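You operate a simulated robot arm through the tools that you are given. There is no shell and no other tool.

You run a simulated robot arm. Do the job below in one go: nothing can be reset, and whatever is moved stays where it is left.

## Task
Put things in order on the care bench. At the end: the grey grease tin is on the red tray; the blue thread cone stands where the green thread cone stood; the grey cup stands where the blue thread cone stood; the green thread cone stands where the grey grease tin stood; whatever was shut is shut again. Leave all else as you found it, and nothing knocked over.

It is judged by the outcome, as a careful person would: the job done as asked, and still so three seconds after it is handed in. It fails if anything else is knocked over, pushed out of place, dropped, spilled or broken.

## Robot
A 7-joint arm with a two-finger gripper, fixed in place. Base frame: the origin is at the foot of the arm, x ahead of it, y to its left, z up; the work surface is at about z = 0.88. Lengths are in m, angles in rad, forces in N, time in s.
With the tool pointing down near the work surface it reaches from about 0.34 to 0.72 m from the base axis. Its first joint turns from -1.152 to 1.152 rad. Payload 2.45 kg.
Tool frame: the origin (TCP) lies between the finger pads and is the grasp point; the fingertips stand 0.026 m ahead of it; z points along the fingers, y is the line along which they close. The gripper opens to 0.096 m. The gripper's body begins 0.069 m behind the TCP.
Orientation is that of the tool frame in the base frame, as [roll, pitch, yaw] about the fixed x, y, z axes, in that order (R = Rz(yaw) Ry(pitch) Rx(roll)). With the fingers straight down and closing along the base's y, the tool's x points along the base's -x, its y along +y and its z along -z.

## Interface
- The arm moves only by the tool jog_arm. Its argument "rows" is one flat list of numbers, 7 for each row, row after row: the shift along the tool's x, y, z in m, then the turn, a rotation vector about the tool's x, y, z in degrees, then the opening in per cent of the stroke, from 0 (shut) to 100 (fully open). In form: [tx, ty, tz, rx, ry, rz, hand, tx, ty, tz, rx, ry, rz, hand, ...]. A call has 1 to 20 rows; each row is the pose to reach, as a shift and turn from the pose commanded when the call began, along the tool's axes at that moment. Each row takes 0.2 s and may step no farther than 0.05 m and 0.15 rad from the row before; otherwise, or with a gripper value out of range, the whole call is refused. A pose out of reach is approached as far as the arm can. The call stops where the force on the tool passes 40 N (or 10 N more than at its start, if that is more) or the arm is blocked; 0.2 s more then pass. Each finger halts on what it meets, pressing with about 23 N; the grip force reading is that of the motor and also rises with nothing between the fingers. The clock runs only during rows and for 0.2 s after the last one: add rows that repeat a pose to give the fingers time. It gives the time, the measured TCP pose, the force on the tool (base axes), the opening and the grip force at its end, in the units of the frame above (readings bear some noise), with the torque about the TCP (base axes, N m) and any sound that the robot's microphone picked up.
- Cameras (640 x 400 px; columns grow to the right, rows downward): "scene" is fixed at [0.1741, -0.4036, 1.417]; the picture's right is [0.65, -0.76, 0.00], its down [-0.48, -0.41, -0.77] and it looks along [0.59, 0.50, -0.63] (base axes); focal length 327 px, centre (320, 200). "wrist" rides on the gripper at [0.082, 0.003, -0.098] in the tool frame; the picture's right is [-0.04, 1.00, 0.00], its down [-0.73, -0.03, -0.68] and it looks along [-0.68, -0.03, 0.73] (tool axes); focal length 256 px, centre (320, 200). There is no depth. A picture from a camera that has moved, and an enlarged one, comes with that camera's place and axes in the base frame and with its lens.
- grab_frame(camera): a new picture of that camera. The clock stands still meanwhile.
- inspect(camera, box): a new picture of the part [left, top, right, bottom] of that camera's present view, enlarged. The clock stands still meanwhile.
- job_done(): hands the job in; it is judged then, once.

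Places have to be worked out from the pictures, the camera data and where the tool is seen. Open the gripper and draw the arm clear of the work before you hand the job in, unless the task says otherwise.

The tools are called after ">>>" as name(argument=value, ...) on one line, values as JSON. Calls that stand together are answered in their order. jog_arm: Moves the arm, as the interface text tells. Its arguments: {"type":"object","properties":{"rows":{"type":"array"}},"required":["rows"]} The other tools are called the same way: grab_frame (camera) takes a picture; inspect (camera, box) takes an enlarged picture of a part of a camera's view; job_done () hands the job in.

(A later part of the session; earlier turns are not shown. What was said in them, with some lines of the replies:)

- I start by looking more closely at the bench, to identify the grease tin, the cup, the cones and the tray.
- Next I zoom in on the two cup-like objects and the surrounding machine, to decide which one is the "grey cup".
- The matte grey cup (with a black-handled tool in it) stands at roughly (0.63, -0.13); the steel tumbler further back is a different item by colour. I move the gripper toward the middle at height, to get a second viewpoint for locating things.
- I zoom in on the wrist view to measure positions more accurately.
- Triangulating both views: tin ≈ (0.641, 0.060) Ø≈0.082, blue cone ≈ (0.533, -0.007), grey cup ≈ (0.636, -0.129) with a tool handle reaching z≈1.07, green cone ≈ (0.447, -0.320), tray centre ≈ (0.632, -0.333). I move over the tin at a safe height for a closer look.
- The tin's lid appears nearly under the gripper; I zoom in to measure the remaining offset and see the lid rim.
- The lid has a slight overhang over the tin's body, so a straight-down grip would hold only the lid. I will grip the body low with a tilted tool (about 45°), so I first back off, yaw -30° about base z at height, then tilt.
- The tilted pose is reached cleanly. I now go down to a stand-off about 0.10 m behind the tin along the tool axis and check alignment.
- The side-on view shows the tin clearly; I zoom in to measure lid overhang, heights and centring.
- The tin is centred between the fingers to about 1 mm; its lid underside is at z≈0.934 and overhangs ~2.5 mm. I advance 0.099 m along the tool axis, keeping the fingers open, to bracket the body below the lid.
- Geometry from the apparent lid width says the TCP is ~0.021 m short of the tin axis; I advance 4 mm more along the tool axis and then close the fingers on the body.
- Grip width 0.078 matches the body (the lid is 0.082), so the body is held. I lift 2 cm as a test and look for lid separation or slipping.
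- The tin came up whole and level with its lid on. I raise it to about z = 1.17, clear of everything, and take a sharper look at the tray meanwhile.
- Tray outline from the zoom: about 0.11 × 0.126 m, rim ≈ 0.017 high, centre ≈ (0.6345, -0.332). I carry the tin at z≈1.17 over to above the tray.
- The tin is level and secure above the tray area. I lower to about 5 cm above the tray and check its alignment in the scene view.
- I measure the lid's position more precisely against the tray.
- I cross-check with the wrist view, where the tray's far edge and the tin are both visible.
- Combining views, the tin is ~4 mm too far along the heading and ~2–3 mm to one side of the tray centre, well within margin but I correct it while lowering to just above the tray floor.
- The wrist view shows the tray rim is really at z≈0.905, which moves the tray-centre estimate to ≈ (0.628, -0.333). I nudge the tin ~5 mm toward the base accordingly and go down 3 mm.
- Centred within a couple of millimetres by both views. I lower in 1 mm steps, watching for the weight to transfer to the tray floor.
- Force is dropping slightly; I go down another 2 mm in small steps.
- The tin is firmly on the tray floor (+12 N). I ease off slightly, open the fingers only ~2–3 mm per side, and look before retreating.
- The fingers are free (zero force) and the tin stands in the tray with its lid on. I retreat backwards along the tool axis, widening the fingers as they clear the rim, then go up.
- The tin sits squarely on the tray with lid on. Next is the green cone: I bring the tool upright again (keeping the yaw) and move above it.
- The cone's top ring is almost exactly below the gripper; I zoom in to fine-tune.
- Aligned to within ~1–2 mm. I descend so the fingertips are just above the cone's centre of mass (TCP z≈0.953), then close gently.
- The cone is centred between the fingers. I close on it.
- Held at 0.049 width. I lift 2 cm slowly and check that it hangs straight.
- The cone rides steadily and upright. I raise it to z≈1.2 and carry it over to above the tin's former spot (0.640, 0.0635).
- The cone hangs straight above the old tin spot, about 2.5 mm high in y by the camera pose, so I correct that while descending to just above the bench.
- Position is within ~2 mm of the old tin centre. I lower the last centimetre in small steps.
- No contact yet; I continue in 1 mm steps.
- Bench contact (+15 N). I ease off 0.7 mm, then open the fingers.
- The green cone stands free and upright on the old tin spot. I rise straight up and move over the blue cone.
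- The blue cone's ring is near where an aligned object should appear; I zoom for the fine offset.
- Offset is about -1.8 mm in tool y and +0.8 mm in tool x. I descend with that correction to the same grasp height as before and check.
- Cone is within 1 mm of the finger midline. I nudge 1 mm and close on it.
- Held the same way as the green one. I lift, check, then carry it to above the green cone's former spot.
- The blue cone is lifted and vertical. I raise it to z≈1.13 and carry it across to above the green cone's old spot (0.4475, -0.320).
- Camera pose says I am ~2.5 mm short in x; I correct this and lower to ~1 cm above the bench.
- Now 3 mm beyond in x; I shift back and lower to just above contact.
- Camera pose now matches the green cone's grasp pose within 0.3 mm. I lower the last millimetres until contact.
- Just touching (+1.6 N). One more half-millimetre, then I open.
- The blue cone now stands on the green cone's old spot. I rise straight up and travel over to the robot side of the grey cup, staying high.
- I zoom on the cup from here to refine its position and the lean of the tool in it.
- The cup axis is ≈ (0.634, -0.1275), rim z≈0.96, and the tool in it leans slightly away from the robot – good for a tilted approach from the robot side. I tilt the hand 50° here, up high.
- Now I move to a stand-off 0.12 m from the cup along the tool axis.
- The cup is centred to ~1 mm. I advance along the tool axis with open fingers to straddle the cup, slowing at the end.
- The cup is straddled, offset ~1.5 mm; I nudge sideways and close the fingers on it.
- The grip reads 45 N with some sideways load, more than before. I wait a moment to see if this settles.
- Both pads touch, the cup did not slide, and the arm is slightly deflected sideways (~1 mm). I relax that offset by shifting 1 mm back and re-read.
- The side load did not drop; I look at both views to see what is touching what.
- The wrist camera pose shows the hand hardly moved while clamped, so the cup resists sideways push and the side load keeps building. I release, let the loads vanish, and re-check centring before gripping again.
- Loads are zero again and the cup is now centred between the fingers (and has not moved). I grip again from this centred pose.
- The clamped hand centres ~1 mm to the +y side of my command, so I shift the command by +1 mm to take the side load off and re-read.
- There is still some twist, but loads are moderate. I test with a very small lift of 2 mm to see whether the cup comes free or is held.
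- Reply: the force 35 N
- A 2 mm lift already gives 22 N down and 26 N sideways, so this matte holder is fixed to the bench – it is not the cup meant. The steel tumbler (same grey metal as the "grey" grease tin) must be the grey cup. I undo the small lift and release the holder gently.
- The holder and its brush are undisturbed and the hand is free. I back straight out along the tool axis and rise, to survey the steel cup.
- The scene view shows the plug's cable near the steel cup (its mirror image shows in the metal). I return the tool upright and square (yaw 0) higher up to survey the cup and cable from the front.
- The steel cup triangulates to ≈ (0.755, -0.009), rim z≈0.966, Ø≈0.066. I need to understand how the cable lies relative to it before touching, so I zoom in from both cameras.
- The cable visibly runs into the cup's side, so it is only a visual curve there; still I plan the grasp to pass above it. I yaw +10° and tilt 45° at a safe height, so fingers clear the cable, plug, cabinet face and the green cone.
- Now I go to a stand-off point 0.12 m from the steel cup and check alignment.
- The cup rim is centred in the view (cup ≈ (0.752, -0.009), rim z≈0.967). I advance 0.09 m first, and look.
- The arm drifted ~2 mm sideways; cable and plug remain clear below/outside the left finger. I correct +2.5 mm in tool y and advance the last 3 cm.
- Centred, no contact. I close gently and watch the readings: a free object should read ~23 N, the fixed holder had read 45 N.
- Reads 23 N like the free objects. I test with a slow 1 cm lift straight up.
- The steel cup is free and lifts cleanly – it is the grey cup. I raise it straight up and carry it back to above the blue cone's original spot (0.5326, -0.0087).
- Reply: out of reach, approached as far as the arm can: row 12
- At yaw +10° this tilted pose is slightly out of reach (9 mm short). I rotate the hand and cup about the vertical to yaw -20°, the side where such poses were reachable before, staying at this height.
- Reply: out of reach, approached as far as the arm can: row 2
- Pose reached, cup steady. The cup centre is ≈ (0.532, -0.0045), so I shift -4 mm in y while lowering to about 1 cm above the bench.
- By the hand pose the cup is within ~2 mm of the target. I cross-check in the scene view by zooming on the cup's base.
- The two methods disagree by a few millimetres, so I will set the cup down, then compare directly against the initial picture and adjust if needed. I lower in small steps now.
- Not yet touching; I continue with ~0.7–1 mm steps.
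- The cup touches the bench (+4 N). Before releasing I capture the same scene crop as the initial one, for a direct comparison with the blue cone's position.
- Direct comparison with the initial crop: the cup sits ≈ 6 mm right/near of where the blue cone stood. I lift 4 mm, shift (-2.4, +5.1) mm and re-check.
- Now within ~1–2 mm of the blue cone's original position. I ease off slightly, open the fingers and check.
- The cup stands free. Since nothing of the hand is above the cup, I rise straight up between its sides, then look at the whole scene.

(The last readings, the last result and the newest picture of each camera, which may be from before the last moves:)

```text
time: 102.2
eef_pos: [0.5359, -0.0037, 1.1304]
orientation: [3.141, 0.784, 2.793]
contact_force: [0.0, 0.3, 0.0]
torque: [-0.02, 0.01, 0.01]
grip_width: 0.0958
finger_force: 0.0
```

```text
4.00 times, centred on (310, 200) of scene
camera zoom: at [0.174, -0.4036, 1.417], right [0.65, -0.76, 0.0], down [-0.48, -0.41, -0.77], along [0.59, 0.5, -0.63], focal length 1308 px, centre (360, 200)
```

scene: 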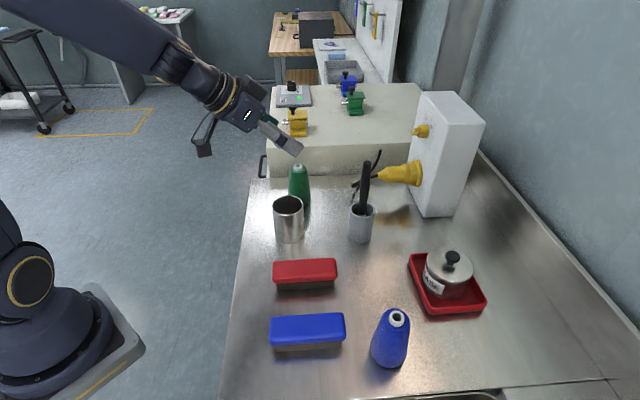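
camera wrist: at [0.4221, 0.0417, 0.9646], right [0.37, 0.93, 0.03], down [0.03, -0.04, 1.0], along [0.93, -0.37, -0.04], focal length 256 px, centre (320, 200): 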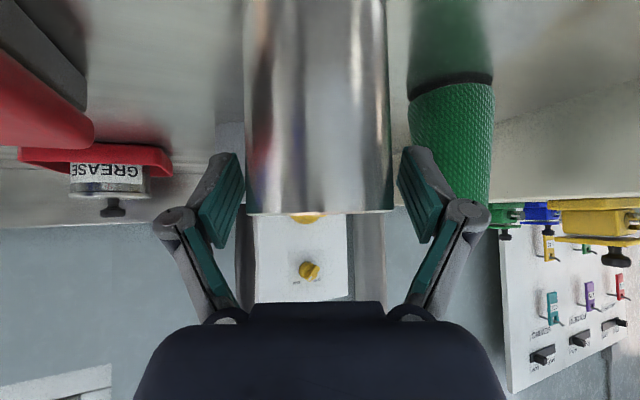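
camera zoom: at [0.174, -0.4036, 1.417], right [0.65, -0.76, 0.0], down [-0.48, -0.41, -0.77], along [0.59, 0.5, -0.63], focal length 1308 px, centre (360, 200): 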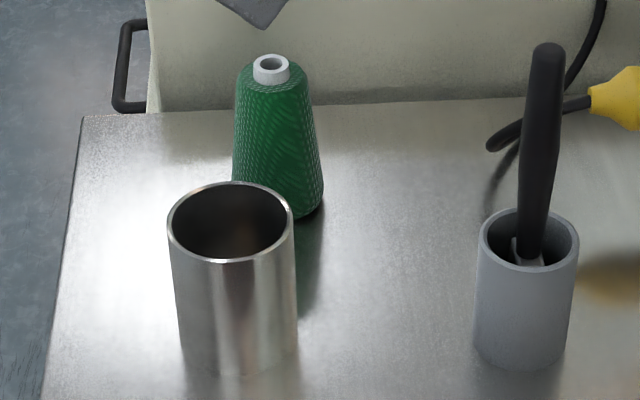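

The cup is in place. I compare the blue cone's spot with the initial crop of the green cone, and check the tin and tray.

>>> inspect(camera="scene", box=[220, 220, 520, 400])

>>> inspect(camera="scene", box=[395, 240, 500, 325])

>>> inspect(camera="scene", box=[270, 160, 340, 225])

```text
2.13 times, centred on (370, 310) of scene
camera zoom: at [0.174, -0.4036, 1.417], right [0.65, -0.76, 0.0], down [-0.48, -0.41, -0.77], along [0.59, 0.5, -0.63], focal length 698 px, centre (213, -35)
```

zoom: 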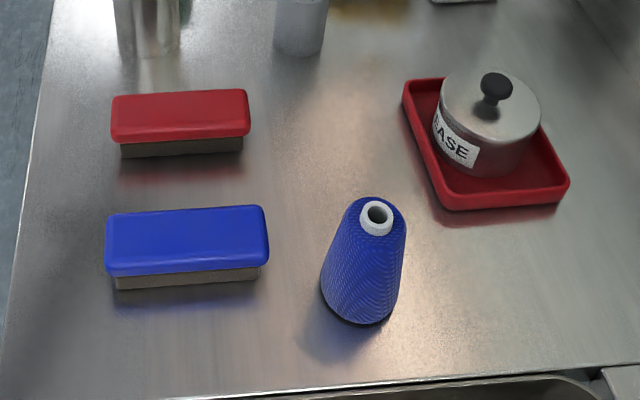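

```text
4.71 times, centred on (448, 282) of scene
camera zoom: at [0.174, -0.4036, 1.417], right [0.65, -0.76, 0.0], down [-0.48, -0.41, -0.77], along [0.59, 0.5, -0.63], focal length 1539 px, centre (-280, -188)
```

zoom: 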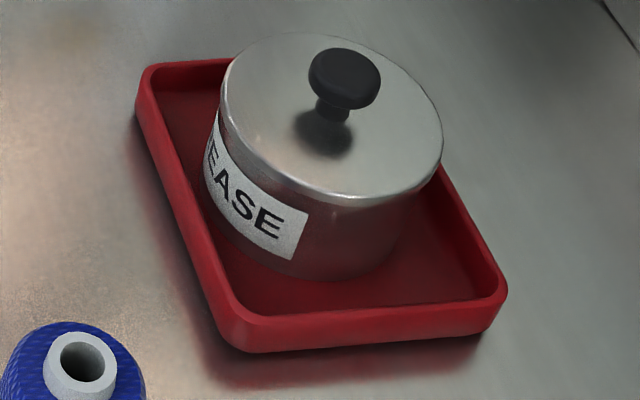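

```text
6.15 times, centred on (305, 192) of scene
camera zoom: at [0.174, -0.4036, 1.417], right [0.65, -0.76, 0.0], down [-0.48, -0.41, -0.77], along [0.59, 0.5, -0.63], focal length 2013 px, centre (412, 246)
```

zoom: 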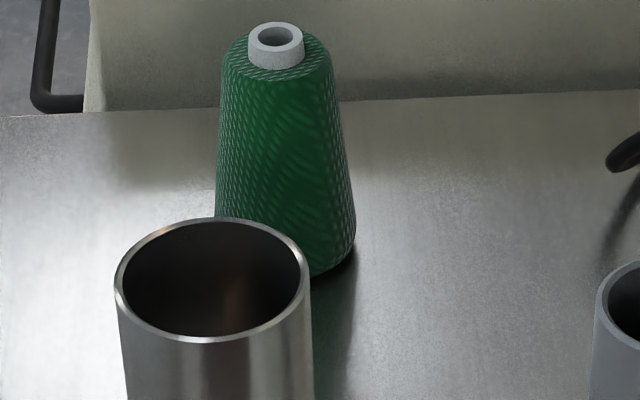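

All pieces check out: blue cone within 1 mm of the green's old place, green cone within ~6 mm of the tin's old place, tin flat in the tray with lid on, cup on the blue's old place, holder and brushes untouched. I draw the arm up and back clear of the work, gripper open and upright.

>>> jog_arm(rows=[-0.005, 0.002, -0.022, 0, 7.5, 0, 100, -0.006, 0.006, -0.047, 0, 15, 0, 100, -0.004, 0.014, -0.072, 0, 22.5, 0, 100, 0, 0.024, -0.098, 0, 30, 0, 100, 0.004, 0.034, -0.124, 0, 37.5, 0, 100, 0.0084, 0.0444, -0.1498, 0, 45, 0, 100, 0.0084, 0.0444, -0.1498, 0, 45, 0, 100])

>>> grab_frame(camera="scene")

>>> grab_frame(camera="wrist")

```text
time: 103.8
eef_pos: [0.3554, 0.008, 1.2166]
orientation: [-3.14, 0.005, 2.793]
contact_force: [0.4, -0.5, 0.5]
torque: [-0.02, -0.01, -0.02]
grip_width: 0.0959
finger_force: 0.0
out of reach, approached as far as the arm can: row 3, 4, 5, 6, 7
```

```text
taken
```

scene: 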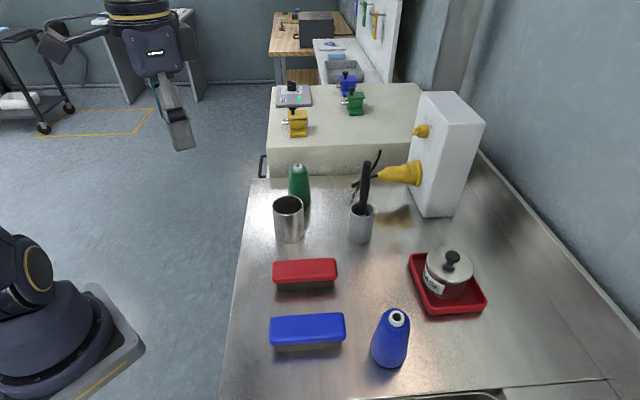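

```text
taken
camera wrist: at [0.2806, 0.04, 1.3148], right [0.38, 0.93, 0.0], down [0.68, -0.28, 0.68], along [0.63, -0.26, -0.73], focal length 256 px, centre (320, 200)
```

wrist: 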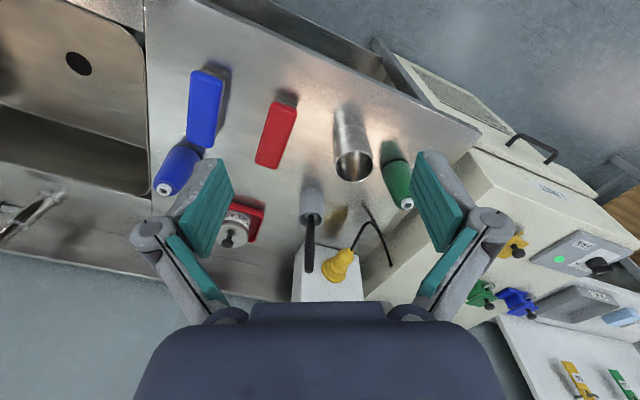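

Everything stands as wanted and the arm is clear, though it stopped at a joint limit short of the commanded pose. I shift the command a little to a comfortable pose and confirm the arm is at rest.

>>> jog_arm(rows=[-0.012, -0.033, 0, 0, 0, 0, 100, -0.024, -0.066, 0, 0, 0, 0, 100, -0.024, -0.066, 0, 0, 0, 0, 100, -0.024, -0.066, 0, 0, 0, 0, 100, -0.024, -0.066, 0, 0, 0, 0, 100])

>>> grab_frame(camera="scene")

```text
time: 105.0
eef_pos: [0.3546, -0.063, 1.2192]
orientation: [-3.141, 0.0, 2.794]
contact_force: [-0.7, 0.4, 0.5]
torque: [-0.01, 0.02, -0.02]
grip_width: 0.096
finger_force: 0.1
```

```text
taken
```

scene: 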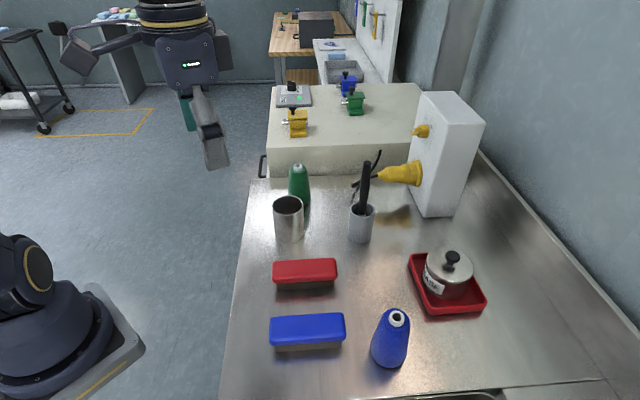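

The arm is at rest, with the gripper open and clear of the bench. The tin is in the red tray with its lid on, and the blue cone, grey cup and green cone stand in their assigned places. Nothing else has moved, so I hand the job in.

>>> job_done()

```text
The job is handed in.
```

The bench is in order and the job is handed in; I don't have the verdict.

| Item | Where it is now | How close |
|---|---|---|
| Grey grease tin | On the red tray, lid on | Flat, near the middle of the tray |
| Blue thread cone | Where the green cone stood | Within about 1 mm |
| Grey cup | Where the blue cone stood | Within about 2 mm |
| Green thread cone | Where the tin stood | About 6 mm off |

- **Which cup:** Two things could have been the "grey cup". I first gripped the matte grey holder with the brush in it. It would not move under about 35 N, so I took it to be fixed and let go. The pictures show it and its brush where they were. The steel cup lifted freely and is the same metal as the "grey" tin, so I moved that one.
- **Green cone:** I left the 6 mm as it was, because gripping it again risked knocking something over.
- **Everything else:** The tin's lid stayed on throughout, and I opened nothing else. In the last pictures the tray, the two brushes and the plug look as they did at the start. The arm is clear with the gripper open.
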